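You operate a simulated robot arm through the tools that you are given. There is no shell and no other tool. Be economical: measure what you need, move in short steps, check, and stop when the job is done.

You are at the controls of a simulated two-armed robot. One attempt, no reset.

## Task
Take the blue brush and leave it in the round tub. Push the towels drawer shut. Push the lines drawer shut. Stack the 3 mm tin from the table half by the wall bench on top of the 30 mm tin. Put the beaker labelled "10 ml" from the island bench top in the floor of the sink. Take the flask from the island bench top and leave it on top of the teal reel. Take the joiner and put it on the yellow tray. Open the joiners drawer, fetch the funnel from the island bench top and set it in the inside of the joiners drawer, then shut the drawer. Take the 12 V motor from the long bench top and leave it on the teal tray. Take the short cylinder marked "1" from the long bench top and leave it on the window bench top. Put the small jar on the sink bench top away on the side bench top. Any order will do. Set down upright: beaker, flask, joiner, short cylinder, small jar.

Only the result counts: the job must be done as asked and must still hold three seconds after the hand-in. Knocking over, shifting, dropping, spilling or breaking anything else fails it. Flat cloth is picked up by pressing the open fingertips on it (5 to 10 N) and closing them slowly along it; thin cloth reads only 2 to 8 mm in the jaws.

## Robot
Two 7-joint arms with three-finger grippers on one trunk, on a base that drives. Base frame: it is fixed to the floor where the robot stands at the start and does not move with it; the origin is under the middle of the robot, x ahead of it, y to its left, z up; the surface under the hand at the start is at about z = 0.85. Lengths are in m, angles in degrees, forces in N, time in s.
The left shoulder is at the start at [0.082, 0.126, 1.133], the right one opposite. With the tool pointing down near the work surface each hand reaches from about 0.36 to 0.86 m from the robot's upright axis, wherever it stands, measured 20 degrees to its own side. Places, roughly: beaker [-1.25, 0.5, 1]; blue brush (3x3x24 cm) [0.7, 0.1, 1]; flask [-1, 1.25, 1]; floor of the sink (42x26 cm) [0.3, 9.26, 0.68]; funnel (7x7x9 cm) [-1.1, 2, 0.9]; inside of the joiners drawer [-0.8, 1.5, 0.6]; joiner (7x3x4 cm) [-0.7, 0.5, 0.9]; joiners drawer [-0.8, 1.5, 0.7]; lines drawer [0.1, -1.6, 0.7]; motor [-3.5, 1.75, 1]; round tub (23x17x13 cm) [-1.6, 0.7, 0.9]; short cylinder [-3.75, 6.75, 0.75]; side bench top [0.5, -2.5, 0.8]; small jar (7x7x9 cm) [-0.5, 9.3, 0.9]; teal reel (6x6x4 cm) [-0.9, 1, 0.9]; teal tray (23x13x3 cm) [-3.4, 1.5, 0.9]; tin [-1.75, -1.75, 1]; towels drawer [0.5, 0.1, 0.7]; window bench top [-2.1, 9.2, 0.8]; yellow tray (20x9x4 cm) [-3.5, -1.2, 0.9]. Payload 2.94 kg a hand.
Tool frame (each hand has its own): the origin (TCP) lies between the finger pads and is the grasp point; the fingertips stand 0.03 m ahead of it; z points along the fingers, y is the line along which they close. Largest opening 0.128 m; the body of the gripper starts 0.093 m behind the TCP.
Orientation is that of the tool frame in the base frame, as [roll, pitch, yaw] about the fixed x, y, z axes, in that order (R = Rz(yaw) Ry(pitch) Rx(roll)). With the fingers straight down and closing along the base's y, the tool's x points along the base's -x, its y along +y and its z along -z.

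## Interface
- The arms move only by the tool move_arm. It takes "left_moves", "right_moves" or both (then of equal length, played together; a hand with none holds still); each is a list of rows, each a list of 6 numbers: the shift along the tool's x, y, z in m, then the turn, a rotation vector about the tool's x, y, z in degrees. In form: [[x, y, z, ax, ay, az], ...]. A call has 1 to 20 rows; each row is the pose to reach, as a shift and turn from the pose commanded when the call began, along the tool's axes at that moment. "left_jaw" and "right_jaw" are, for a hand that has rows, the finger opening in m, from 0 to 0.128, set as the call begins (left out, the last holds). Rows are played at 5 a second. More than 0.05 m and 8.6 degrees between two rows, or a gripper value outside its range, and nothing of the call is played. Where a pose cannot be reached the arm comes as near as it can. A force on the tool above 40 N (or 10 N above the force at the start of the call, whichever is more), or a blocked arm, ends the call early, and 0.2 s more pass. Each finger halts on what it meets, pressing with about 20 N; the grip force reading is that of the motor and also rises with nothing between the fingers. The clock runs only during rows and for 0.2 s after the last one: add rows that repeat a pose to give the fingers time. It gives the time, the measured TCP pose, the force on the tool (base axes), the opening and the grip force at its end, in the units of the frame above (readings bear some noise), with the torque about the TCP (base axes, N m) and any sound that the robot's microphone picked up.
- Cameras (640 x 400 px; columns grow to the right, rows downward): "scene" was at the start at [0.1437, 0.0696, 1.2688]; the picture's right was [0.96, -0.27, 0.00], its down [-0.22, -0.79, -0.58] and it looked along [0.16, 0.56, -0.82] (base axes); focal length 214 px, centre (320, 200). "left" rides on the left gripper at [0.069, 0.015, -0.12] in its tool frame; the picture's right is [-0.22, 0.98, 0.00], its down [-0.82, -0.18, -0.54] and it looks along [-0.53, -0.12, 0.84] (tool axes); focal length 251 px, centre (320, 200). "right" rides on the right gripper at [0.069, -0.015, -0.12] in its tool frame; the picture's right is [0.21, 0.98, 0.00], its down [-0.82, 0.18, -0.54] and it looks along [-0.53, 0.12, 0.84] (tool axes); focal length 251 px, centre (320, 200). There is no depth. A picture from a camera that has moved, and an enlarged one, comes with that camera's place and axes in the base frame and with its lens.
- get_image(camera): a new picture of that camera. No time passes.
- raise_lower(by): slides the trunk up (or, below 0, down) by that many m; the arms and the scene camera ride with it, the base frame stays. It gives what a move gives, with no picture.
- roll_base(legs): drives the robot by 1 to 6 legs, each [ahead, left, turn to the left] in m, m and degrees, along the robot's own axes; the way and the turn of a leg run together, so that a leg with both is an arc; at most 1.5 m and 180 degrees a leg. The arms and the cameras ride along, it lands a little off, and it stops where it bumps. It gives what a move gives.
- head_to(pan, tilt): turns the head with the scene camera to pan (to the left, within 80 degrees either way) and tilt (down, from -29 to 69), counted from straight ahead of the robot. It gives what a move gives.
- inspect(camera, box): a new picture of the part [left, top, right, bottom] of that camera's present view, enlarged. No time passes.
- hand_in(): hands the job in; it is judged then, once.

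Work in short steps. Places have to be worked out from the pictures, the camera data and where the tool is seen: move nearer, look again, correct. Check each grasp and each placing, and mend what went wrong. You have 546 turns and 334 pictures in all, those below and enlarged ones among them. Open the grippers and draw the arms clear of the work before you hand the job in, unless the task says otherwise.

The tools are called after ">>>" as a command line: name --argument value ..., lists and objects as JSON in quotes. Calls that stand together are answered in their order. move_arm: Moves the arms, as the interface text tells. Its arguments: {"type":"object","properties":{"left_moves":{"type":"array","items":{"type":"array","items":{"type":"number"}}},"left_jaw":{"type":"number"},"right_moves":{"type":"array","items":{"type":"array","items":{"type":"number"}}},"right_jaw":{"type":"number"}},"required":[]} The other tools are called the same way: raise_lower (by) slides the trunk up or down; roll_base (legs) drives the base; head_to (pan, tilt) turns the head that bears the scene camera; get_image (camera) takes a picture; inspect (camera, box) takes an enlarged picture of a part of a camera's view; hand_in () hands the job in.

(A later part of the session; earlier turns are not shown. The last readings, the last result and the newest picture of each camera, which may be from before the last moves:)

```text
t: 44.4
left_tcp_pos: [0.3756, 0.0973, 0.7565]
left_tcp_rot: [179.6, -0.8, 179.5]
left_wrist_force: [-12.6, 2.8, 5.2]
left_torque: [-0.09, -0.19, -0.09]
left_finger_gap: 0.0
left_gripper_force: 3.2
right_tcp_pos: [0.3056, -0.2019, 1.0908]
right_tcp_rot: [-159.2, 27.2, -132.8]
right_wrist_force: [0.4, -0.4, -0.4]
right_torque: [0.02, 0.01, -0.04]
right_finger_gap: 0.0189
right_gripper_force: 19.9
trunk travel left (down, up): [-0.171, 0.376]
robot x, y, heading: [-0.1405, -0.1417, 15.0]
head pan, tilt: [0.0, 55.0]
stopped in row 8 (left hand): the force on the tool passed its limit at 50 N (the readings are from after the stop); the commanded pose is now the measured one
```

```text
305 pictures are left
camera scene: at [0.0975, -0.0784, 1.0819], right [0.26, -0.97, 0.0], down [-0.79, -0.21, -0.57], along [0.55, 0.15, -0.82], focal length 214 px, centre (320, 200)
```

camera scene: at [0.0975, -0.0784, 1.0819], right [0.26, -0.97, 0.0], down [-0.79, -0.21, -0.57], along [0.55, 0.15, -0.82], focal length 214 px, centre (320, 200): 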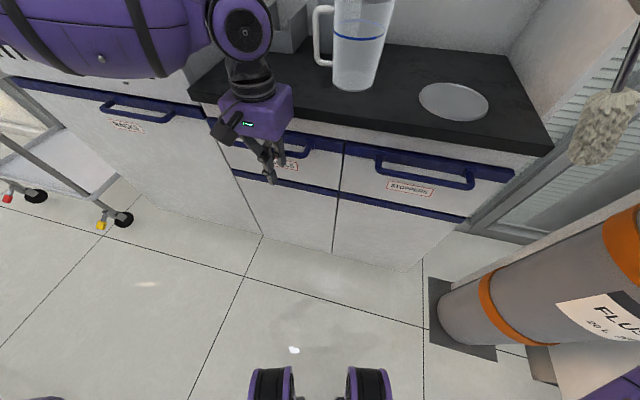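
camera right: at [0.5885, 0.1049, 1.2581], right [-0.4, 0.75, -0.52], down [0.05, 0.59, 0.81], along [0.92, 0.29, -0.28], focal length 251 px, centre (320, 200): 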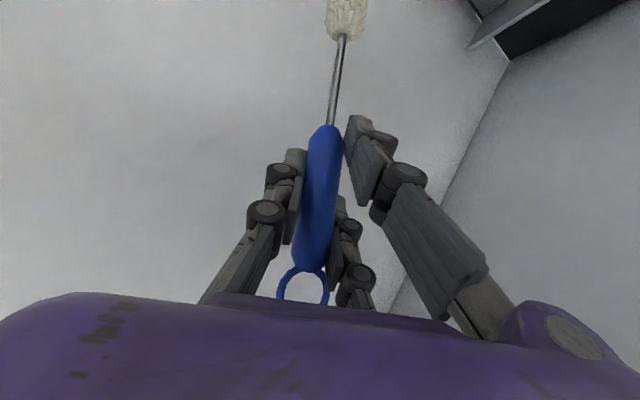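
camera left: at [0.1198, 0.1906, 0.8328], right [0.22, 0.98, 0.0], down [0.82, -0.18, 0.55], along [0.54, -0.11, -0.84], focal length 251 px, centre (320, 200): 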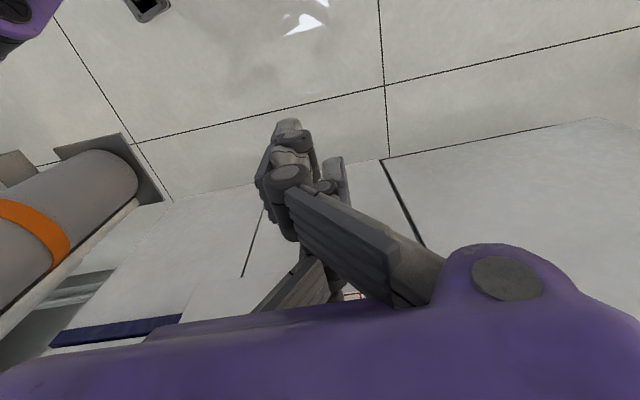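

The drawer looks flush with its neighbour. I withdraw the left hand and check.

>>> move_arm --left_moves '[[0.04, 0, 0, 0, 0, 0], [0.08, 0, 0, 0, 0, 0], [0.12, 0.03, -0.04, 0, 0, 0], [0.13, 0.07, -0.08, 0, 0, 0], [0.13, 0.11, -0.12, 0, 0, 0], [0.13, 0.15, -0.15, 0, 0, 0], [0.13, 0.15, -0.15, 0, 0, 0]]'

>>> inspect --camera "scene" --box '[120, 80, 540, 260]'

```text
refused: row 3 steps farther than a row can; nothing moved
```

```text
1.52 times, centred on (330, 170) of scene
camera zoom: at [0.0975, -0.0784, 1.0819], right [0.26, -0.97, 0.0], down [-0.79, -0.21, -0.57], along [0.55, 0.15, -0.82], focal length 327 px, centre (305, 246)
```

zoom: 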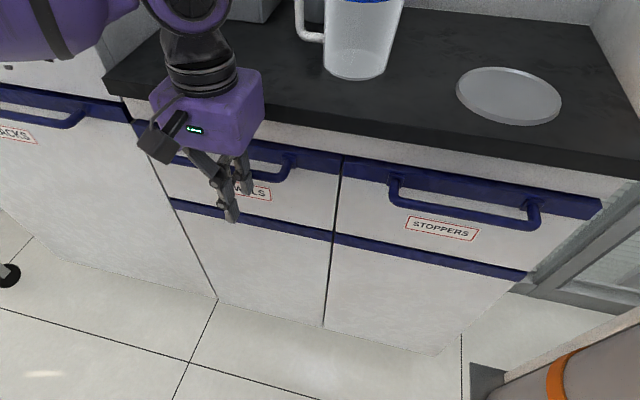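

The step was too long; I redo the withdrawal with shorter steps.

>>> move_arm --left_moves '[[0.04, 0, 0, 0, 0, 0], [0.08, 0, 0, 0, 0, 0], [0.1, 0.03, -0.03, 0, 0, 0], [0.11, 0.06, -0.06, 0, 0, 0], [0.12, 0.09, -0.09, 0, 0, 0], [0.12, 0.12, -0.12, 0, 0, 0], [0.12, 0.15, -0.15, 0, 0, 0], [0.12, 0.15, -0.15, 0, 0, 0]]'

>>> inspect --camera "scene" --box '[120, 80, 540, 260]'

```text
t: 46.2
left_tcp_pos: [0.2603, 0.2462, 0.9072]
left_tcp_rot: [179.6, -0.6, 179.4]
left_wrist_force: [-0.4, -0.3, -0.7]
left_torque: [0.02, -0.02, -0.02]
left_finger_gap: 0.0
left_gripper_force: 2.5
right_tcp_pos: [0.3067, -0.2027, 1.0894]
right_tcp_rot: [-159.4, 27.2, -132.9]
right_wrist_force: [0.3, 0.1, -0.8]
right_torque: [0.02, 0.0, 0.0]
right_finger_gap: 0.019
right_gripper_force: 20.1
trunk travel left (down, up): [-0.171, 0.376]
robot x, y, heading: [-0.142, -0.1471, 14.5]
head pan, tilt: [0.0, 55.0]
```

```text
1.52 times, centred on (330, 170) of scene
camera zoom: at [0.098, -0.079, 1.0818], right [0.26, -0.97, 0.0], down [-0.79, -0.21, -0.57], along [0.55, 0.15, -0.82], focal length 327 px, centre (305, 246)
```

zoom: 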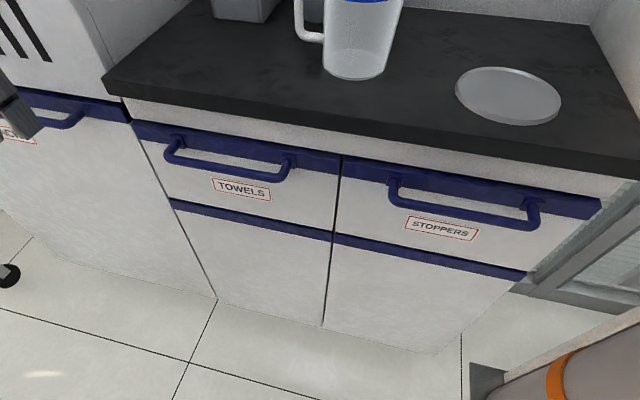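

Towels drawer is shut. I raise the trunk for travel and turn to view the island behind.

>>> raise_lower --by 0.3

>>> roll_base --legs '[[0, 0, 120]]'

>>> head_to --pan 0 --tilt 35

>>> get_image --camera "scene"

```text
t: 49.2
left_tcp_pos: [0.2604, 0.2475, 1.2093]
left_tcp_rot: [179.7, -0.4, 179.5]
left_wrist_force: [0.2, -0.3, 0.8]
left_torque: [-0.02, 0.02, -0.05]
left_finger_gap: 0.0
left_gripper_force: 2.3
right_tcp_pos: [0.3078, -0.2018, 1.3879]
right_tcp_rot: [-159.3, 27.2, -133.0]
right_wrist_force: [-0.3, 0.1, -1.3]
right_torque: [0.0, 0.02, -0.01]
right_finger_gap: 0.0191
right_gripper_force: 19.7
trunk travel left (down, up): [-0.471, 0.076]
robot x, y, heading: [-0.1412, -0.1444, 15.0]
head pan, tilt: [0.0, 55.0]
```

```text
t: 54.7
left_tcp_pos: [-0.685, 0.0023, 1.2088]
left_tcp_rot: [179.6, -0.5, -59.4]
left_wrist_force: [0.0, -0.1, 0.0]
left_torque: [0.03, -0.02, -0.04]
left_finger_gap: 0.0
left_gripper_force: 2.9
right_tcp_pos: [-0.3233, 0.2736, 1.3891]
right_tcp_rot: [-159.3, 27.2, -11.9]
right_wrist_force: [0.0, -0.8, -0.2]
right_torque: [-0.03, 0.0, 0.0]
right_finger_gap: 0.0191
right_gripper_force: 19.8
trunk travel left (down, up): [-0.471, 0.076]
robot x, y, heading: [-0.1431, -0.1464, 136.0]
head pan, tilt: [0.0, 55.0]
```

```text
t: 55.5
left_tcp_pos: [-0.6854, 0.0023, 1.2088]
left_tcp_rot: [179.6, -0.6, -59.5]
left_wrist_force: [-0.3, 0.2, -1.0]
left_torque: [0.0, 0.0, 0.01]
left_finger_gap: 0.0002
left_gripper_force: 3.5
right_tcp_pos: [-0.3242, 0.2741, 1.3898]
right_tcp_rot: [-159.3, 27.2, -11.9]
right_wrist_force: [-0.2, -0.2, 0.0]
right_torque: [-0.01, 0.03, -0.01]
right_finger_gap: 0.0192
right_gripper_force: 20.3
trunk travel left (down, up): [-0.471, 0.076]
robot x, y, heading: [-0.1422, -0.1425, 135.8]
head pan, tilt: [0.0, 35.0]
```

```text
302 pictures are left
camera scene: at [-0.263, -0.0268, 1.4281], right [0.7, 0.72, 0.0], down [0.41, -0.4, -0.82], along [-0.59, 0.57, -0.57], focal length 214 px, centre (320, 200)
```

scene: 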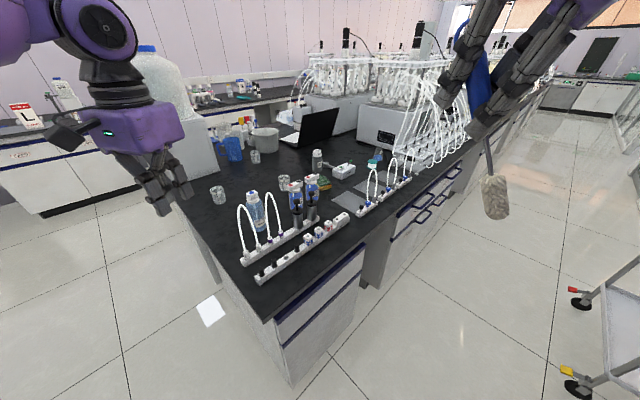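

Island seen clearly: near corner about (-0.58, 0.07). I zoom in on the objects.

>>> inspect --camera "scene" --box '[180, 90, 340, 190]'

>>> inspect --camera "scene" --box '[200, 150, 400, 290]'

>>> inspect --camera "scene" --box '[340, 100, 480, 220]'

```text
4.00 times, centred on (260, 140) of scene
camera zoom: at [-0.263, -0.0268, 1.4281], right [0.7, 0.72, 0.0], down [0.41, -0.4, -0.82], along [-0.59, 0.57, -0.57], focal length 858 px, centre (560, 440)
```

zoom: 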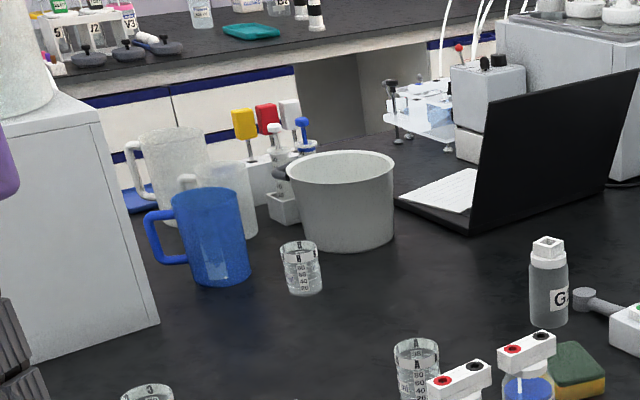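

```text
2.86 times, centred on (300, 220) of scene
camera zoom: at [-0.263, -0.0268, 1.4281], right [0.7, 0.72, 0.0], down [0.41, -0.4, -0.82], along [-0.59, 0.57, -0.57], focal length 613 px, centre (377, 143)
```

zoom: 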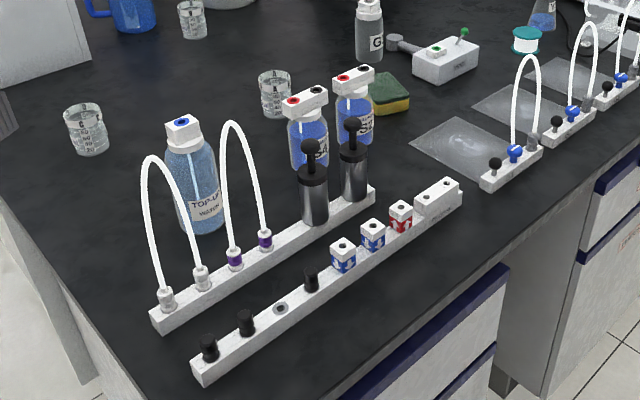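

```text
3.33 times, centred on (410, 160) of scene
camera zoom: at [-0.263, -0.0268, 1.4281], right [0.7, 0.72, 0.0], down [0.41, -0.4, -0.82], along [-0.59, 0.57, -0.57], focal length 715 px, centre (20, 333)
```

zoom: 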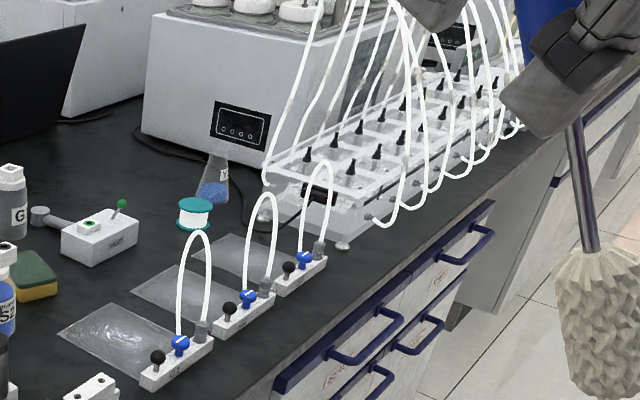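

Three beakers, a tub at about (-1.54, 0.69), the reel and flask are visible. I zoom on the beakers for labels.

>>> inspect --camera "scene" --box '[242, 145, 298, 195]'

>>> inspect --camera "scene" --box '[200, 175, 240, 210]'

```text
8.00 times, centred on (270, 170) of scene
camera zoom: at [-0.263, -0.0268, 1.4281], right [0.7, 0.72, 0.0], down [0.41, -0.4, -0.82], along [-0.59, 0.57, -0.57], focal length 1716 px, centre (720, 440)
```

zoom: 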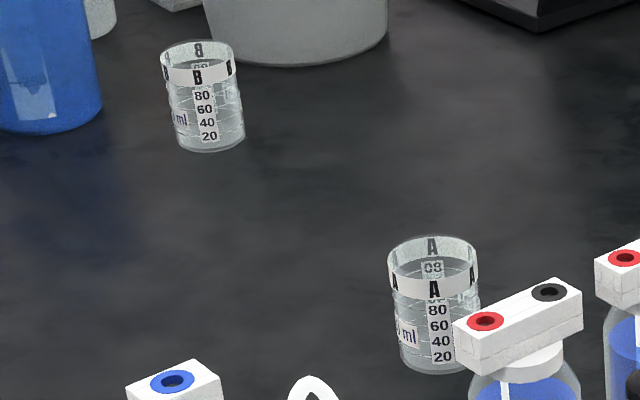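

```text
11.43 times, centred on (220, 192) of scene
camera zoom: at [-0.263, -0.0268, 1.4281], right [0.7, 0.72, 0.0], down [0.41, -0.4, -0.82], along [-0.59, 0.57, -0.57], focal length 2451 px, centre (1463, 286)
```

zoom: 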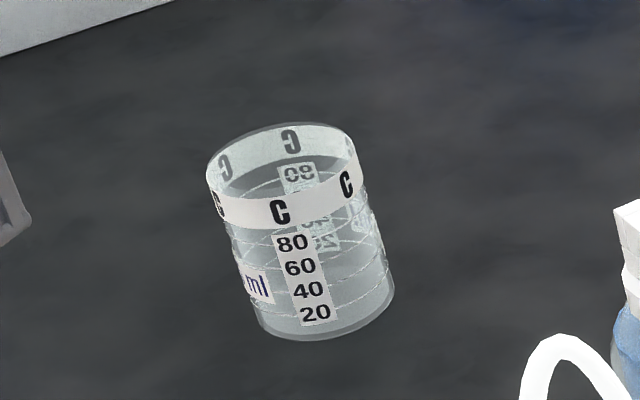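

The beakers are ringed A, B, C with an "ml" label facing south-west. I drive around the island's south end, which also leads to the tub's far side.

>>> roll_base --legs '[[0, 0, 44], [0.5, 0.35, 0]]'

>>> head_to --pan -45 --tilt 25

>>> get_image --camera "scene"

>>> head_to --pan 30 --tilt 25

>>> get_image --camera "scene"

```text
t: 61.1
left_tcp_pos: [-1.1353, -0.7652, 1.2096]
left_tcp_rot: [179.6, -0.5, -15.2]
left_wrist_force: [-0.7, -1.1, -0.9]
left_torque: [0.0, -0.04, 0.0]
left_finger_gap: 0.0001
left_gripper_force: 2.6
right_tcp_pos: [-1.0666, -0.3201, 1.3902]
right_tcp_rot: [-159.4, 27.3, 32.4]
right_wrist_force: [-0.9, 0.2, -0.2]
right_torque: [-0.01, 0.0, 0.02]
right_finger_gap: 0.019
right_gripper_force: 20.4
trunk travel left (down, up): [-0.471, 0.076]
robot x, y, heading: [-0.6463, -0.4919, -179.9]
head pan, tilt: [0.0, 35.0]
```

```text
t: 62.3
left_tcp_pos: [-1.1363, -0.766, 1.2079]
left_tcp_rot: [179.7, -0.6, -15.2]
left_wrist_force: [0.8, 0.5, -0.5]
left_torque: [0.0, -0.02, -0.01]
left_finger_gap: 0.0
left_gripper_force: 3.3
right_tcp_pos: [-1.0675, -0.3202, 1.3899]
right_tcp_rot: [-159.2, 27.2, 32.4]
right_wrist_force: [1.0, -0.1, 0.4]
right_torque: [-0.02, 0.0, 0.02]
right_finger_gap: 0.0191
right_gripper_force: 19.6
trunk travel left (down, up): [-0.471, 0.076]
robot x, y, heading: [-0.6471, -0.4927, -179.8]
head pan, tilt: [-45.0, 25.0]
```

```text
296 pictures are left
camera scene: at [-0.7906, -0.4268, 1.444], right [0.7, 0.71, 0.0], down [0.3, -0.3, -0.91], along [-0.64, 0.64, -0.42], focal length 214 px, centre (320, 200)
```

scene: 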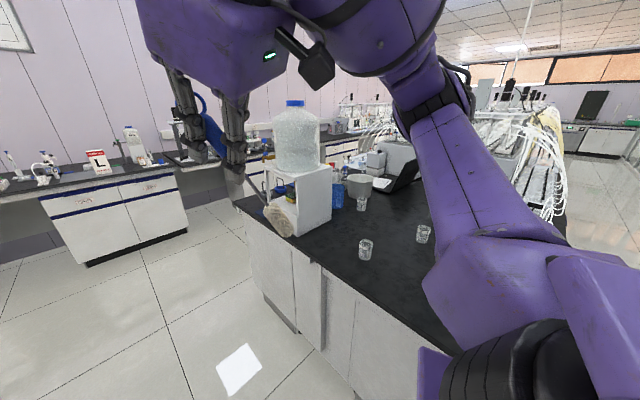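

```text
t: 63.7
left_tcp_pos: [-1.1357, -0.7662, 1.2083]
left_tcp_rot: [179.7, -0.5, -15.3]
left_wrist_force: [-0.4, 0.0, 0.3]
left_torque: [-0.01, 0.01, -0.02]
left_finger_gap: 0.0001
left_gripper_force: 3.1
right_tcp_pos: [-1.0672, -0.3184, 1.3893]
right_tcp_rot: [-159.2, 27.2, 32.4]
right_wrist_force: [0.4, -0.7, -0.8]
right_torque: [-0.02, 0.02, 0.02]
right_finger_gap: 0.019
right_gripper_force: 19.7
trunk travel left (down, up): [-0.471, 0.076]
robot x, y, heading: [-0.6444, -0.4904, -180.0]
head pan, tilt: [30.0, 25.0]
```

```text
295 pictures are left
camera scene: at [-0.8049, -0.5379, 1.444], right [-0.5, 0.86, 0.0], down [0.37, 0.21, -0.91], along [-0.78, -0.45, -0.42], focal length 214 px, centre (320, 200)
```

scene: 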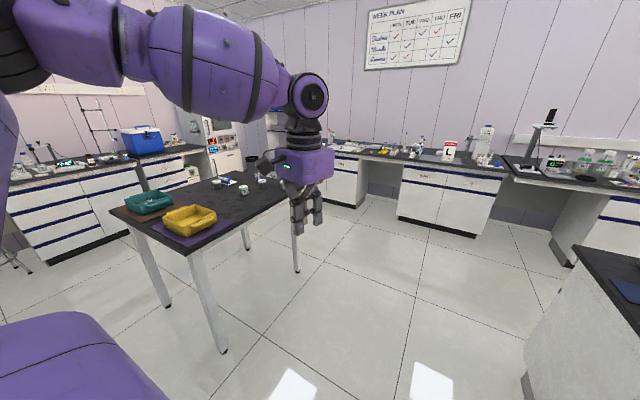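

Wide floor here. I drive around to the island's west side, facing the tub from about (-2.4, 0.8).

>>> roll_base --legs '[[1.5, 0, 0], [0.25, 0, 0], [0, 0, -90], [1.3, 0, 0], [0, 0, -90]]'

>>> head_to --pan 0 --tilt 30

>>> get_image --camera "scene"

```text
t: 86.4
left_tcp_pos: [-1.9209, 1.0815, 1.208]
left_tcp_rot: [179.8, -0.4, 165.7]
left_wrist_force: [-1.3, -0.3, 0.0]
left_torque: [-0.03, 0.0, 0.02]
left_finger_gap: 0.0002
left_gripper_force: 3.6
right_tcp_pos: [-1.9834, 0.6351, 1.3893]
right_tcp_rot: [-159.3, 27.3, -146.7]
right_wrist_force: [-0.1, 0.1, -0.6]
right_torque: [-0.01, 0.01, 0.01]
right_finger_gap: 0.0193
right_gripper_force: 19.8
trunk travel left (down, up): [-0.471, 0.076]
robot x, y, heading: [-2.4066, 0.799, 0.8]
head pan, tilt: [30.0, 25.0]
```

```text
t: 87.3
left_tcp_pos: [-1.9211, 1.0828, 1.2087]
left_tcp_rot: [179.8, -0.5, 165.7]
left_wrist_force: [0.3, -0.2, -0.3]
left_torque: [0.0, -0.02, -0.03]
left_finger_gap: 0.0001
left_gripper_force: 2.5
right_tcp_pos: [-1.9832, 0.6341, 1.3901]
right_tcp_rot: [-159.3, 27.2, -146.7]
right_wrist_force: [-0.2, -1.0, -0.6]
right_torque: [0.02, -0.04, -0.01]
right_finger_gap: 0.0191
right_gripper_force: 20.0
trunk travel left (down, up): [-0.471, 0.076]
robot x, y, heading: [-2.4091, 0.8018, 1.2]
head pan, tilt: [0.0, 30.0]
```

```text
294 pictures are left
camera scene: at [-2.2372, 0.8031, 1.436], right [0.02, -1.0, 0.0], down [-0.5, -0.01, -0.87], along [0.87, 0.02, -0.5], focal length 214 px, centre (320, 200)
```

scene: 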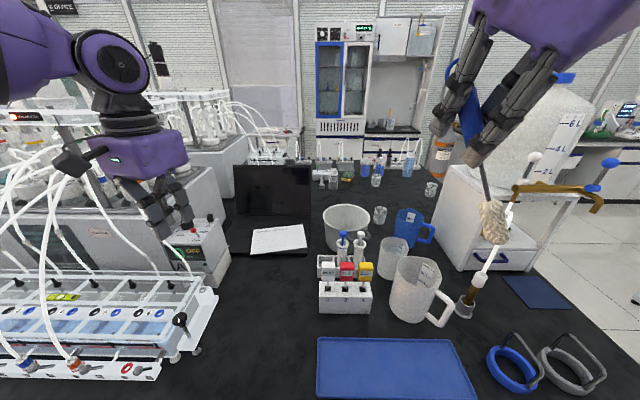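

The tub rim centre is at about (-1.557, 0.721). First I upright the brush (28° turn) while moving it left in line with the tub.

>>> move_arm --right_moves '[[-0.007, 0.021, 0.005, -3, -5.2, 3.6], [-0.014, 0.042, 0.01, -6, -10.3, 7.2], [-0.022, 0.064, 0.015, -9, -15.5, 10.8], [-0.029, 0.085, 0.02, -12, -20.7, 14.4], [-0.029, 0.085, 0.02, -12, -20.7, 14.4]]'

>>> get_image --camera "scene"

>>> get_image --camera "right"

```text
t: 88.5
left_tcp_pos: [-1.9207, 1.0819, 1.2083]
left_tcp_rot: [179.7, -0.5, 165.7]
left_wrist_force: [0.2, -0.2, 0.4]
left_torque: [0.0, 0.01, -0.05]
left_finger_gap: 0.0
left_gripper_force: 3.1
right_tcp_pos: [-1.9835, 0.7236, 1.3589]
right_tcp_rot: [179.9, 50.3, -160.1]
right_wrist_force: [-1.0, -0.1, -0.1]
right_torque: [-0.01, -0.01, -0.01]
right_finger_gap: 0.0193
right_gripper_force: 19.1
trunk travel left (down, up): [-0.471, 0.076]
robot x, y, heading: [-2.407, 0.7985, 1.1]
head pan, tilt: [0.0, 30.0]
```

```text
293 pictures are left
camera scene: at [-2.2374, 0.8028, 1.4361], right [0.02, -1.0, 0.0], down [-0.5, -0.01, -0.87], along [0.87, 0.02, -0.5], focal length 214 px, centre (320, 200)
```

scene: 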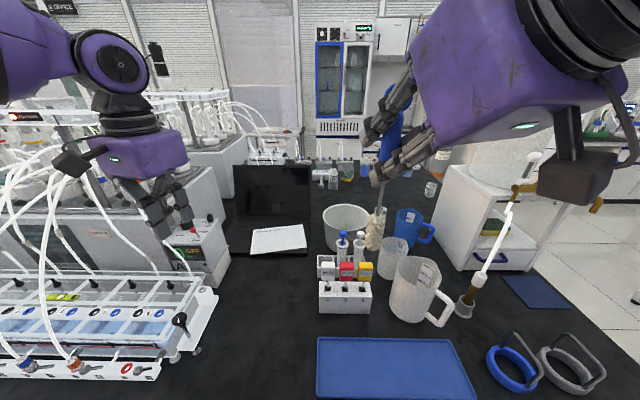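

```text
292 pictures are left
camera right: at [-2.1055, 0.6619, 1.3824], right [-0.46, 0.87, -0.16], down [0.04, 0.21, 0.98], along [0.89, 0.45, -0.13], focal length 251 px, centre (320, 200)
```

right: 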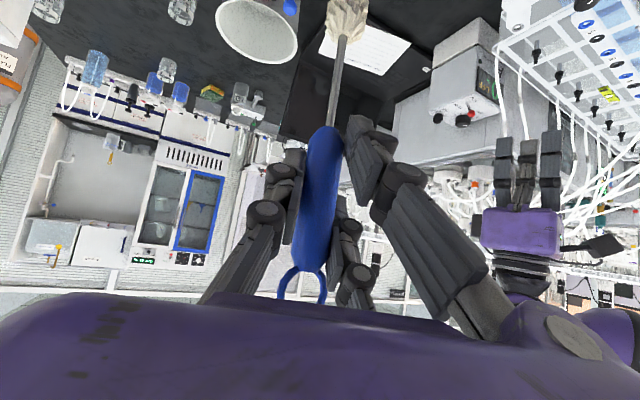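

The brush hangs vertically. I pull the left hand back a bit, then drive 0.13 m nearer to get the tub in reach.

>>> move_arm --left_moves '[[0.032, -0.008, -0.025, 0, 0, 0], [0.064, -0.016, -0.05, 0, 0, 0], [0.096, -0.024, -0.06, 0, 0, 0], [0.126, -0.032, -0.06, 0, 0, 0], [0.126, -0.032, -0.06, 0, 0, 0]]'

>>> roll_base --legs '[[0.13, 0, 0]]'

>>> move_arm --right_moves '[[-0.028, -0.017, 0.035, 0, 0, 0], [-0.055, -0.034, 0.07, 0, 0, 0], [-0.083, -0.051, 0.105, 0, 0, 0], [-0.11, -0.068, 0.14, 0, 0, 0], [-0.137, -0.085, 0.175, 0, 0, 0], [-0.16, -0.1, 0.205, 0, 0, 0], [-0.16, -0.1, 0.205, 0, 0, 0]]'

>>> get_image --camera "right"

>>> get_image --camera "scene"

```text
t: 89.7
left_tcp_pos: [-2.0499, 1.0815, 1.2708]
left_tcp_rot: [179.6, -0.6, 165.7]
left_wrist_force: [0.4, 0.6, -0.1]
left_torque: [0.0, 0.01, 0.0]
left_finger_gap: 0.0
left_gripper_force: 2.8
right_tcp_pos: [-1.9827, 0.7219, 1.3588]
right_tcp_rot: [179.9, 50.2, -160.2]
right_wrist_force: [0.4, 0.5, -0.5]
right_torque: [0.03, -0.03, 0.01]
right_finger_gap: 0.0191
right_gripper_force: 20.2
trunk travel left (down, up): [-0.471, 0.076]
robot x, y, heading: [-2.4125, 0.8004, 1.1]
head pan, tilt: [0.0, 30.0]
```

```text
t: 91.0
left_tcp_pos: [-1.9236, 1.0843, 1.271]
left_tcp_rot: [179.6, -0.4, 165.6]
left_wrist_force: [-0.7, -0.1, -0.4]
left_torque: [0.01, -0.04, -0.01]
left_finger_gap: 0.0001
left_gripper_force: 3.4
right_tcp_pos: [-1.8563, 0.7249, 1.3598]
right_tcp_rot: [-180.0, 50.4, -159.9]
right_wrist_force: [-0.1, 0.3, 0.0]
right_torque: [-0.02, 0.02, 0.01]
right_finger_gap: 0.0193
right_gripper_force: 19.9
trunk travel left (down, up): [-0.471, 0.076]
robot x, y, heading: [-2.2797, 0.8055, 0.9]
head pan, tilt: [0.0, 30.0]
```

```text
t: 92.6
left_tcp_pos: [-1.9227, 1.0843, 1.2712]
left_tcp_rot: [179.6, -0.5, 165.8]
left_wrist_force: [-0.2, 0.6, -0.3]
left_torque: [0.0, 0.0, -0.03]
left_finger_gap: 0.0
left_gripper_force: 2.7
right_tcp_pos: [-1.5766, 0.7197, 1.3526]
right_tcp_rot: [-179.8, 50.4, -159.9]
right_wrist_force: [-0.3, -0.7, -1.4]
right_torque: [0.01, 0.0, -0.01]
right_finger_gap: 0.0191
right_gripper_force: 20.2
trunk travel left (down, up): [-0.471, 0.076]
robot x, y, heading: [-2.2791, 0.8006, 1.2]
head pan, tilt: [0.0, 30.0]
```

```text
291 pictures are left
camera right: at [-1.6992, 0.6588, 1.3757], right [-0.46, 0.87, -0.17], down [0.04, 0.21, 0.98], along [0.89, 0.45, -0.13], focal length 251 px, centre (320, 200)
```

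right: 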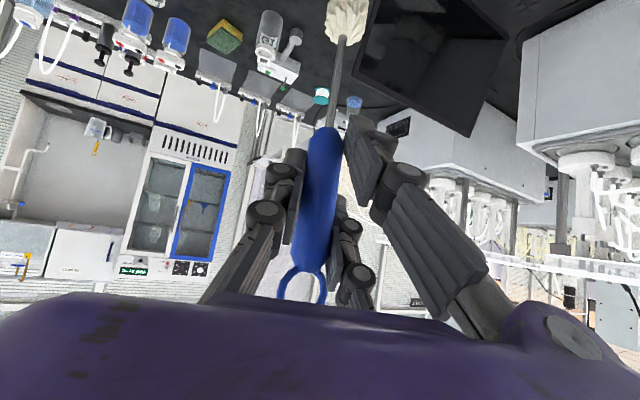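

```text
290 pictures are left
camera scene: at [-2.1099, 0.8053, 1.4361], right [0.02, -1.0, 0.0], down [-0.5, -0.01, -0.87], along [0.87, 0.02, -0.5], focal length 214 px, centre (320, 200)
```

scene: 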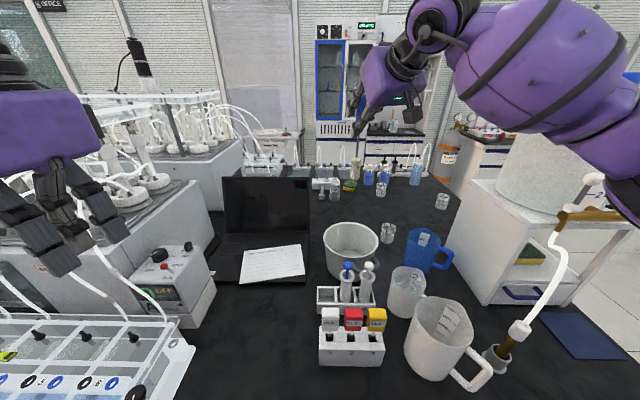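

The brush is over the tub. I descend in stages, watching the arm's clearance from the carboy's tap.

>>> move_arm --right_moves '[[0.028, 0, 0.024, 0, 0, 0], [0.056, 0, 0.047, 0, 0, 0], [0.084, 0, 0.071, 0, 0, 0], [0.1, 0, 0.084, 0, 0, 0], [0.1, 0, 0.084, 0, 0, 0]]'

>>> get_image --camera "scene"

```text
t: 93.8
left_tcp_pos: [-1.9228, 1.0844, 1.2711]
left_tcp_rot: [179.7, -0.5, 165.7]
left_wrist_force: [0.4, -0.1, -0.9]
left_torque: [-0.01, -0.03, 0.0]
left_finger_gap: 0.0
left_gripper_force: 3.0
right_tcp_pos: [-1.5774, 0.7197, 1.221]
right_tcp_rot: [179.9, 50.4, -159.9]
right_wrist_force: [0.1, 0.0, -0.5]
right_torque: [0.04, 0.01, -0.02]
right_finger_gap: 0.0193
right_gripper_force: 20.0
trunk travel left (down, up): [-0.471, 0.076]
robot x, y, heading: [-2.2782, 0.8037, 1.2]
head pan, tilt: [0.0, 30.0]
```

```text
289 pictures are left
camera scene: at [-2.1093, 0.8057, 1.4361], right [0.02, -1.0, 0.0], down [-0.5, -0.01, -0.87], along [0.87, 0.02, -0.5], focal length 214 px, centre (320, 200)
```

scene: 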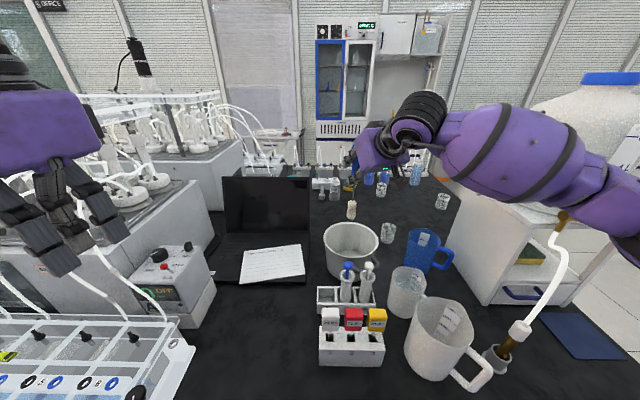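

The forearm is right above the carboy tap, too close. I go back up, tuck the left hand, and shift the base 0.2 m north so the arm comes in from the other side.

>>> move_arm --right_moves '[[-0.028, 0, -0.024, 0, 0, 0], [-0.056, 0, -0.047, 0, 0, 0], [-0.084, 0, -0.071, 0, 0, 0], [-0.1, 0, -0.084, 0, 0, 0], [-0.1, 0, -0.084, 0, 0, 0]]' --left_moves '[[0.02, -0.01, -0.03, 0, 0, 0], [0.04, -0.02, -0.06, 0, 0, 0], [0.06, -0.03, -0.09, 0, 0, 0], [0.08, -0.04, -0.1, 0, 0, 0], [0.08, -0.04, -0.1, 0, 0, 0]]'

>>> roll_base --legs '[[-0.02, 0.2, 0]]'

>>> get_image --camera "scene"

```text
t: 95.0
left_tcp_pos: [-2.0088, 1.0646, 1.3714]
left_tcp_rot: [179.7, -0.5, 165.7]
left_wrist_force: [1.2, -0.3, -0.1]
left_torque: [0.02, 0.03, 0.02]
left_finger_gap: 0.0
left_gripper_force: 3.0
right_tcp_pos: [-1.5751, 0.7187, 1.3511]
right_tcp_rot: [180.0, 50.2, -160.0]
right_wrist_force: [1.2, 0.7, 0.4]
right_torque: [0.01, 0.03, 0.0]
right_finger_gap: 0.0192
right_gripper_force: 20.3
trunk travel left (down, up): [-0.471, 0.076]
robot x, y, heading: [-2.2826, 0.7997, 1.5]
head pan, tilt: [0.0, 30.0]
```

```text
t: 97.4
left_tcp_pos: [-2.0322, 1.2613, 1.3721]
left_tcp_rot: [179.6, -0.5, 165.6]
left_wrist_force: [0.3, 0.0, -0.5]
left_torque: [0.0, 0.0, 0.02]
left_finger_gap: 0.0001
left_gripper_force: 3.0
right_tcp_pos: [-1.5985, 0.9169, 1.3515]
right_tcp_rot: [-180.0, 50.3, -160.1]
right_wrist_force: [-0.4, 0.0, 0.1]
right_torque: [0.0, 0.0, 0.02]
right_finger_gap: 0.0193
right_gripper_force: 20.0
trunk travel left (down, up): [-0.471, 0.076]
robot x, y, heading: [-2.3006, 0.9981, 0.9]
head pan, tilt: [0.0, 30.0]
```

```text
288 pictures are left
camera scene: at [-2.1326, 1.0039, 1.436], right [0.02, -1.0, 0.0], down [-0.5, -0.01, -0.87], along [0.87, 0.01, -0.5], focal length 214 px, centre (320, 200)
```

scene: 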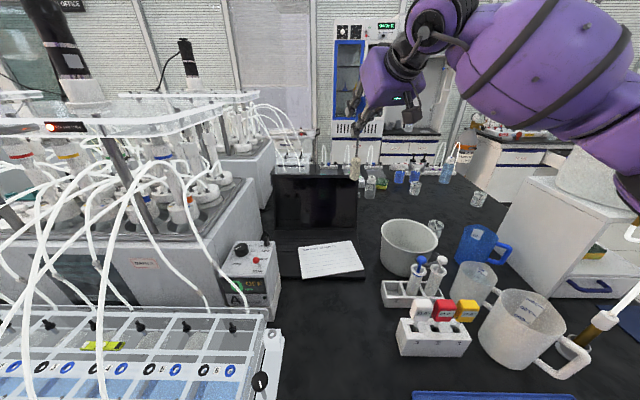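

I bring the brush back over the tub while swinging the hand to come from the north-west.

>>> move_arm --right_moves '[[0.009, -0.047, -0.011, 5.8, 0, 4.8], [0.018, -0.094, -0.022, 11.5, 0, 9.5], [0.028, -0.14, -0.033, 17.3, 0, 14.3], [0.037, -0.187, -0.044, 23.1, 0, 19.1], [0.037, -0.187, -0.044, 23.1, 0, 19.1]]'

>>> get_image --camera "scene"

```text
t: 98.6
left_tcp_pos: [-2.0335, 1.263, 1.3704]
left_tcp_rot: [179.7, -0.5, 165.6]
left_wrist_force: [-0.6, -0.3, 0.4]
left_torque: [-0.02, -0.04, 0.0]
left_finger_gap: 0.0001
left_gripper_force: 3.4
right_tcp_pos: [-1.5888, 0.7226, 1.3505]
right_tcp_rot: [-179.8, 50.3, 170.0]
right_wrist_force: [-0.6, 0.8, -1.1]
right_torque: [0.0, 0.01, -0.01]
right_finger_gap: 0.0191
right_gripper_force: 19.9
trunk travel left (down, up): [-0.471, 0.076]
robot x, y, heading: [-2.2963, 1.0039, 1.1]
head pan, tilt: [0.0, 30.0]
```

```text
287 pictures are left
camera scene: at [-2.1325, 1.0051, 1.436], right [0.02, -1.0, 0.0], down [-0.5, -0.01, -0.87], along [0.87, 0.01, -0.5], focal length 214 px, centre (320, 200)
```

scene: 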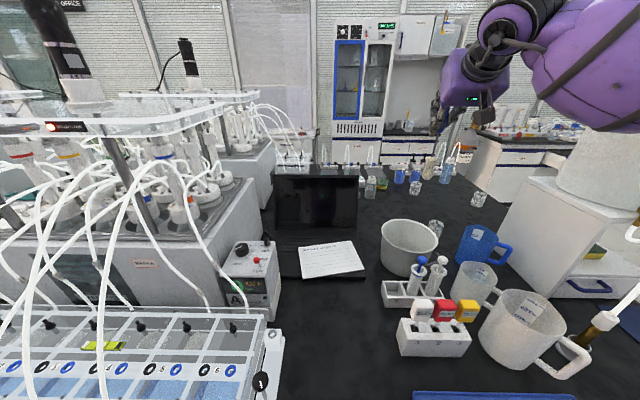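

Elbow works out near (-1.87, 0.68), clear of the carboy now. I descend the first 0.15 m.

>>> move_arm --right_moves '[[0.03, 0, 0.025, 0, 0, 0], [0.06, 0, 0.05, 0, 0, 0], [0.09, 0, 0.075, 0, 0, 0], [0.115, 0, 0.096, 0, 0, 0], [0.115, 0, 0.096, 0, 0, 0]]'

>>> get_image --camera "scene"

```text
t: 99.8
left_tcp_pos: [-2.0331, 1.2623, 1.372]
left_tcp_rot: [179.8, -0.6, 165.6]
left_wrist_force: [-0.4, -0.3, 0.7]
left_torque: [0.0, -0.02, 0.02]
left_finger_gap: 0.0
left_gripper_force: 3.1
right_tcp_pos: [-1.5879, 0.7206, 1.202]
right_tcp_rot: [-179.9, 50.3, 170.1]
right_wrist_force: [-0.2, 0.5, 0.1]
right_torque: [-0.04, 0.02, -0.01]
right_finger_gap: 0.0191
right_gripper_force: 19.6
trunk travel left (down, up): [-0.471, 0.076]
robot x, y, heading: [-2.3005, 1.0028, 0.8]
head pan, tilt: [0.0, 30.0]
```

```text
286 pictures are left
camera scene: at [-2.133, 1.0046, 1.4361], right [0.02, -1.0, 0.0], down [-0.5, -0.01, -0.87], along [0.87, 0.01, -0.5], focal length 214 px, centre (320, 200)
```

scene: 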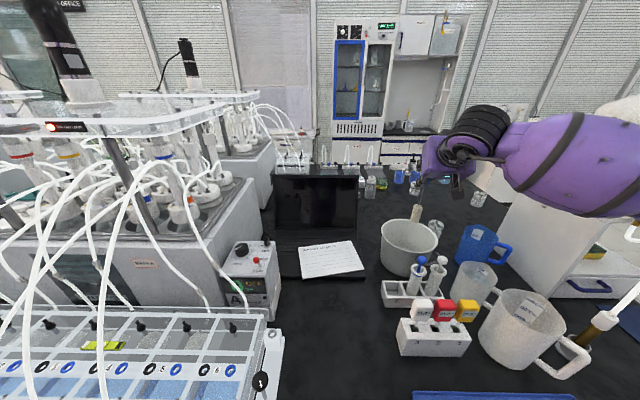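

Clear. I descend further until the brush head is near the tub floor.

>>> move_arm --right_moves '[[0.03, 0, 0.025, 0, 0, 0], [0.06, 0, 0.05, 0, 0, 0], [0.085, 0, 0.071, 0, 0, 0], [0.112, 0, 0.094, 0, 0, 0], [0.112, 0, 0.094, 0, 0, 0]]'

>>> get_image --camera "scene"

>>> get_image --camera "right"

```text
t: 101.0
left_tcp_pos: [-2.0327, 1.2616, 1.3709]
left_tcp_rot: [179.8, -0.6, 165.6]
left_wrist_force: [-1.0, 0.0, -0.1]
left_torque: [0.03, 0.04, 0.0]
left_finger_gap: 0.0
left_gripper_force: 3.4
right_tcp_pos: [-1.5888, 0.7208, 1.056]
right_tcp_rot: [-179.9, 50.3, 170.0]
right_wrist_force: [-0.1, -0.8, 0.0]
right_torque: [-0.02, 0.01, -0.01]
right_finger_gap: 0.0193
right_gripper_force: 19.9
trunk travel left (down, up): [-0.471, 0.076]
robot x, y, heading: [-2.3002, 0.9999, 1.0]
head pan, tilt: [0.0, 30.0]
```

```text
285 pictures are left
camera scene: at [-2.1331, 1.0045, 1.4361], right [0.02, -1.0, 0.0], down [-0.5, -0.01, -0.87], along [0.87, 0.01, -0.5], focal length 214 px, centre (320, 200)
```

scene: 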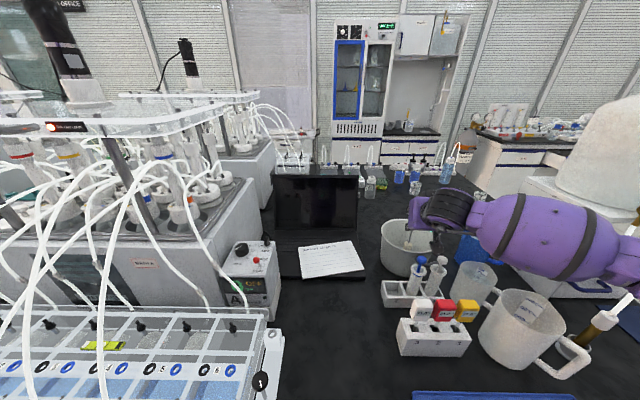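

```text
284 pictures are left
camera right: at [-1.7252, 0.7311, 1.079], right [0.04, 0.99, -0.17], down [0.14, 0.16, 0.98], along [0.99, -0.06, -0.13], focal length 251 px, centre (320, 200)
```

right: 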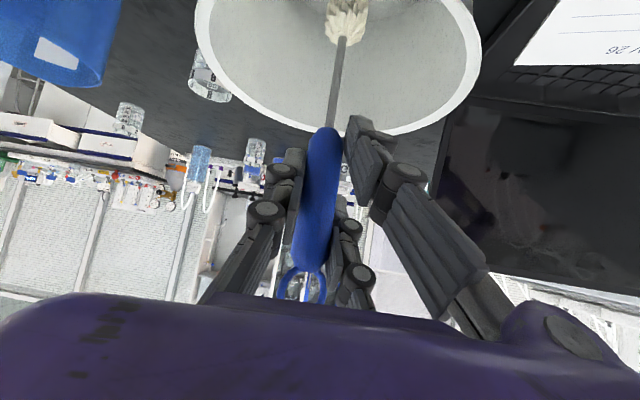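

The brush head is inside the tub. I open the fingers to release it.

>>> move_arm --right_moves '[[0, 0, 0, 0, 0, 0], [0, 0, 0, 0, 0, 0], [0, 0, 0, 0, 0, 0]]' --right_jaw 0.07

>>> get_image --camera "right"

```text
t: 101.8
left_tcp_pos: [-2.0323, 1.2635, 1.3715]
left_tcp_rot: [179.6, -0.4, 165.7]
left_wrist_force: [0.8, -0.7, 0.0]
left_torque: [0.03, 0.03, 0.0]
left_finger_gap: 0.0
left_gripper_force: 2.9
right_tcp_pos: [-1.5884, 0.7213, 1.0554]
right_tcp_rot: [-179.9, 50.3, 170.0]
right_wrist_force: [-0.3, -0.3, 0.0]
right_torque: [0.02, -0.03, 0.01]
right_finger_gap: 0.0702
right_gripper_force: 0.0
trunk travel left (down, up): [-0.471, 0.076]
robot x, y, heading: [-2.302, 1.0029, 0.9]
head pan, tilt: [0.0, 30.0]
```

```text
283 pictures are left
camera right: at [-1.7249, 0.7308, 1.0791], right [0.04, 0.99, -0.17], down [0.14, 0.16, 0.98], along [0.99, -0.06, -0.13], focal length 251 px, centre (320, 200)
```

right: 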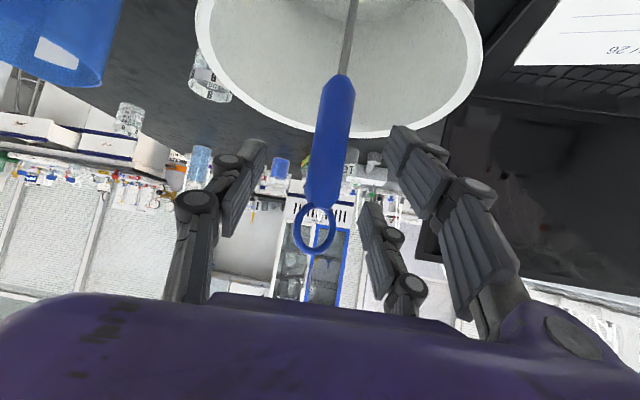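

Released; the brush dropped into the tub. I withdraw back and up.

>>> move_arm --right_moves '[[0, 0, -0.04, 0, 0, 0], [0, 0, -0.08, 0, 0, 0], [-0.03, 0, -0.11, 0, 0, 0], [-0.06, 0, -0.14, 0, 0, 0], [-0.09, 0, -0.17, 0, 0, 0], [-0.12, 0, -0.2, 0, 0, 0], [-0.15, 0, -0.23, 0, 0, 0]]' --right_jaw 0.09

>>> get_image --camera "scene"

>>> inspect --camera "scene" --box '[360, 150, 520, 280]'

```text
t: 103.4
left_tcp_pos: [-2.0337, 1.2632, 1.3719]
left_tcp_rot: [179.7, -0.6, 165.6]
left_wrist_force: [-0.8, 0.4, 0.2]
left_torque: [-0.02, 0.0, 0.0]
left_finger_gap: 0.0
left_gripper_force: 2.7
right_tcp_pos: [-1.6704, 0.7378, 1.3181]
right_tcp_rot: [-179.7, 50.3, 170.0]
right_wrist_force: [-0.4, -0.2, -1.0]
right_torque: [-0.02, 0.0, 0.01]
right_finger_gap: 0.0901
right_gripper_force: 0.0
trunk travel left (down, up): [-0.471, 0.076]
robot x, y, heading: [-2.3008, 0.9998, 0.8]
head pan, tilt: [0.0, 30.0]
```

```text
282 pictures are left
camera scene: at [-2.1333, 1.0049, 1.4361], right [0.02, -1.0, 0.0], down [-0.5, -0.01, -0.87], along [0.87, 0.01, -0.5], focal length 214 px, centre (320, 200)
```

scene: 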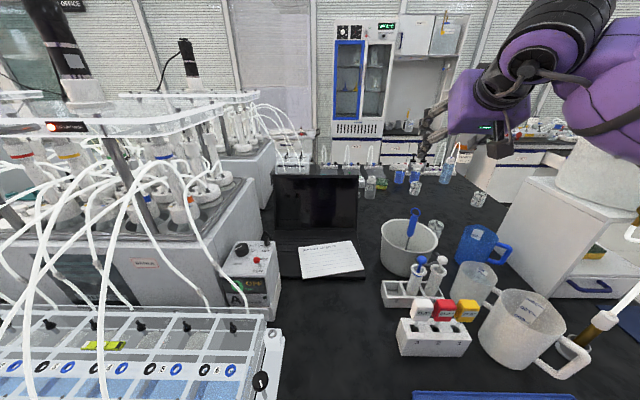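

```text
3.08 times, centred on (440, 215) of scene
camera zoom: at [-2.1333, 1.0049, 1.4361], right [0.02, -1.0, 0.0], down [-0.5, -0.01, -0.87], along [0.87, 0.01, -0.5], focal length 660 px, centre (-49, 154)
```

zoom: 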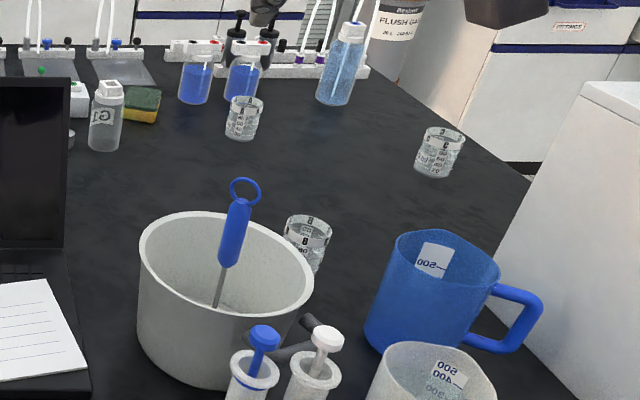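

The brush stands in the tub. Next, the motor and teal tray on the long bench behind me: I return the right hand to pointing down, back off and turn west.

>>> move_arm --right_moves '[[0.022, 0, -0.026, 0, 8.3, 0], [0.044, 0, -0.052, 0, 16.7, 0], [0.066, 0, -0.078, 0, 25, 0], [0.088, 0, -0.104, 0, 33.3, 0], [0.11, 0, -0.13, 0, 41.7, 0], [0.131, 0.005, -0.156, 0, 50, 0], [0.131, 0.005, -0.156, 0, 50, 0]]' --right_jaw 0.128

>>> roll_base --legs '[[-0.2, 0, 0], [0, 0, 150]]'

>>> get_image --camera "scene"

```text
t: 105.0
left_tcp_pos: [-2.0336, 1.2627, 1.3722]
left_tcp_rot: [179.6, -0.4, 165.7]
left_wrist_force: [0.2, -0.6, 0.2]
left_torque: [-0.01, 0.02, 0.02]
left_finger_gap: 0.0004
left_gripper_force: 3.2
right_tcp_pos: [-1.8684, 0.7762, 1.3172]
right_tcp_rot: [180.0, 0.3, 169.9]
right_wrist_force: [0.1, 1.1, -0.5]
right_torque: [0.0, -0.01, -0.02]
right_finger_gap: 0.128
right_gripper_force: 0.1
trunk travel left (down, up): [-0.471, 0.076]
robot x, y, heading: [-2.2986, 0.9995, 0.8]
head pan, tilt: [0.0, 30.0]
```

```text
t: 112.8
left_tcp_pos: [-2.8641, 0.9063, 1.3714]
left_tcp_rot: [179.7, -0.4, -44.1]
left_wrist_force: [0.8, 0.2, 0.4]
left_torque: [-0.01, 0.02, -0.01]
left_finger_gap: 0.0001
left_gripper_force: 3.1
right_tcp_pos: [-2.7657, 1.4077, 1.3159]
right_tcp_rot: [-179.9, 0.3, -39.8]
right_wrist_force: [-0.1, 0.0, 0.2]
right_torque: [-0.04, -0.03, 0.01]
right_finger_gap: 0.1279
right_gripper_force: 0.1
trunk travel left (down, up): [-0.471, 0.076]
robot x, y, heading: [-2.4977, 0.9992, 150.7]
head pan, tilt: [0.0, 30.0]
```

```text
280 pictures are left
camera scene: at [-2.6491, 1.0794, 1.436], right [0.48, 0.88, 0.0], down [0.44, -0.24, -0.87], along [-0.76, 0.42, -0.5], focal length 214 px, centre (320, 200)
```

scene: 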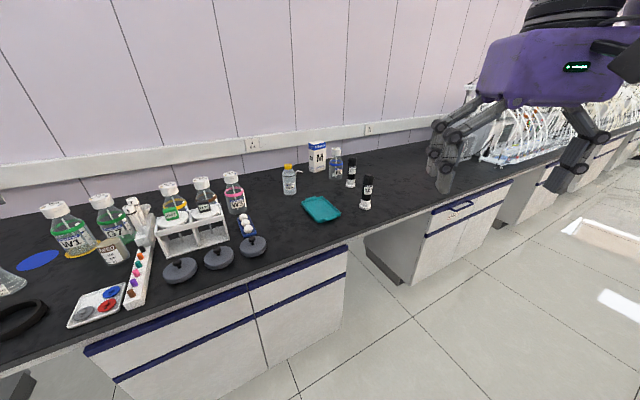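

>>> inspect --camera "scene" --box '[260, 120, 420, 240]'

```text
3.33 times, centred on (340, 180) of scene
camera zoom: at [-2.6491, 1.0794, 1.436], right [0.48, 0.88, 0.0], down [0.44, -0.24, -0.87], along [-0.76, 0.42, -0.5], focal length 715 px, centre (253, 267)
```

zoom: 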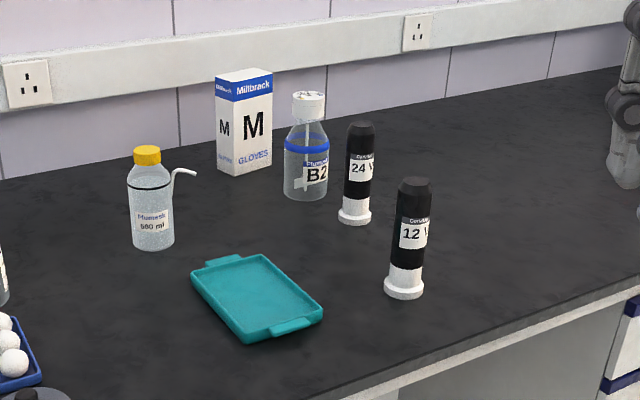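

The 12 V motor is at about (-3.36, 1.74), the teal tray at about (-3.45, 1.53). I drive in front of them.

>>> roll_base --legs '[[0, 0, 29.3], [0.22, -0.6, 0]]'

>>> head_to --pan 0 --tilt 45

>>> get_image --camera "scene"

>>> get_image --camera "right"

```text
t: 119.9
left_tcp_pos: [-2.9935, 1.3394, 1.3713]
left_tcp_rot: [179.6, -0.4, -15.1]
left_wrist_force: [0.4, -0.7, 0.4]
left_torque: [0.0, -0.01, -0.02]
left_finger_gap: 0.0001
left_gripper_force: 2.7
right_tcp_pos: [-3.1522, 1.8264, 1.3155]
right_tcp_rot: [-179.8, 0.3, -10.8]
right_wrist_force: [0.7, 0.0, -0.3]
right_torque: [-0.01, 0.01, -0.02]
right_finger_gap: 0.1282
right_gripper_force: 0.0
trunk travel left (down, up): [-0.471, 0.076]
robot x, y, heading: [-2.7221, 1.5987, -179.9]
head pan, tilt: [0.0, 30.0]
```

```text
t: 120.7
left_tcp_pos: [-2.9939, 1.3392, 1.3729]
left_tcp_rot: [179.6, -0.5, -15.1]
left_wrist_force: [0.2, -0.4, 0.2]
left_torque: [0.04, 0.0, -0.03]
left_finger_gap: 0.0
left_gripper_force: 2.9
right_tcp_pos: [-3.1508, 1.8279, 1.3169]
right_tcp_rot: [-179.8, 0.4, -10.8]
right_wrist_force: [0.2, 0.8, -0.5]
right_torque: [0.01, -0.04, -0.01]
right_finger_gap: 0.128
right_gripper_force: 0.0
trunk travel left (down, up): [-0.471, 0.076]
robot x, y, heading: [-2.7231, 1.5963, -179.8]
head pan, tilt: [0.0, 45.0]
```

```text
278 pictures are left
camera scene: at [-2.8815, 1.5962, 1.4134], right [0.0, 1.0, 0.0], down [0.71, 0.0, -0.71], along [-0.71, 0.0, -0.71], focal length 214 px, centre (320, 200)
```

scene: 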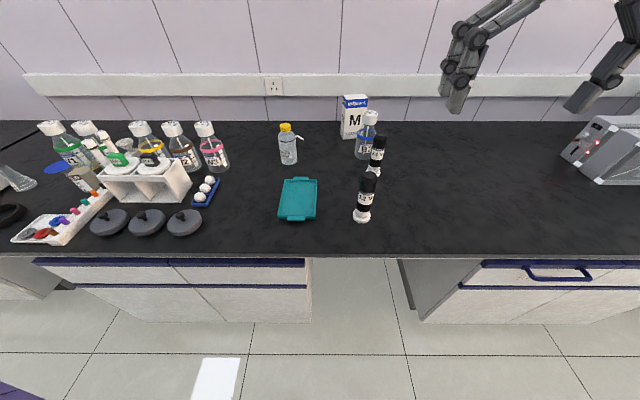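

```text
277 pictures are left
camera right: at [-3.0794, 1.8289, 1.4355], right [0.03, -1.0, 0.0], down [-0.84, -0.02, 0.55], along [-0.55, -0.01, -0.84], focal length 251 px, centre (320, 200)
```

right: 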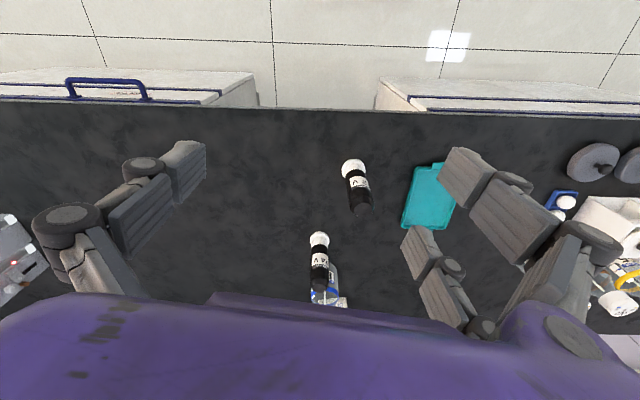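

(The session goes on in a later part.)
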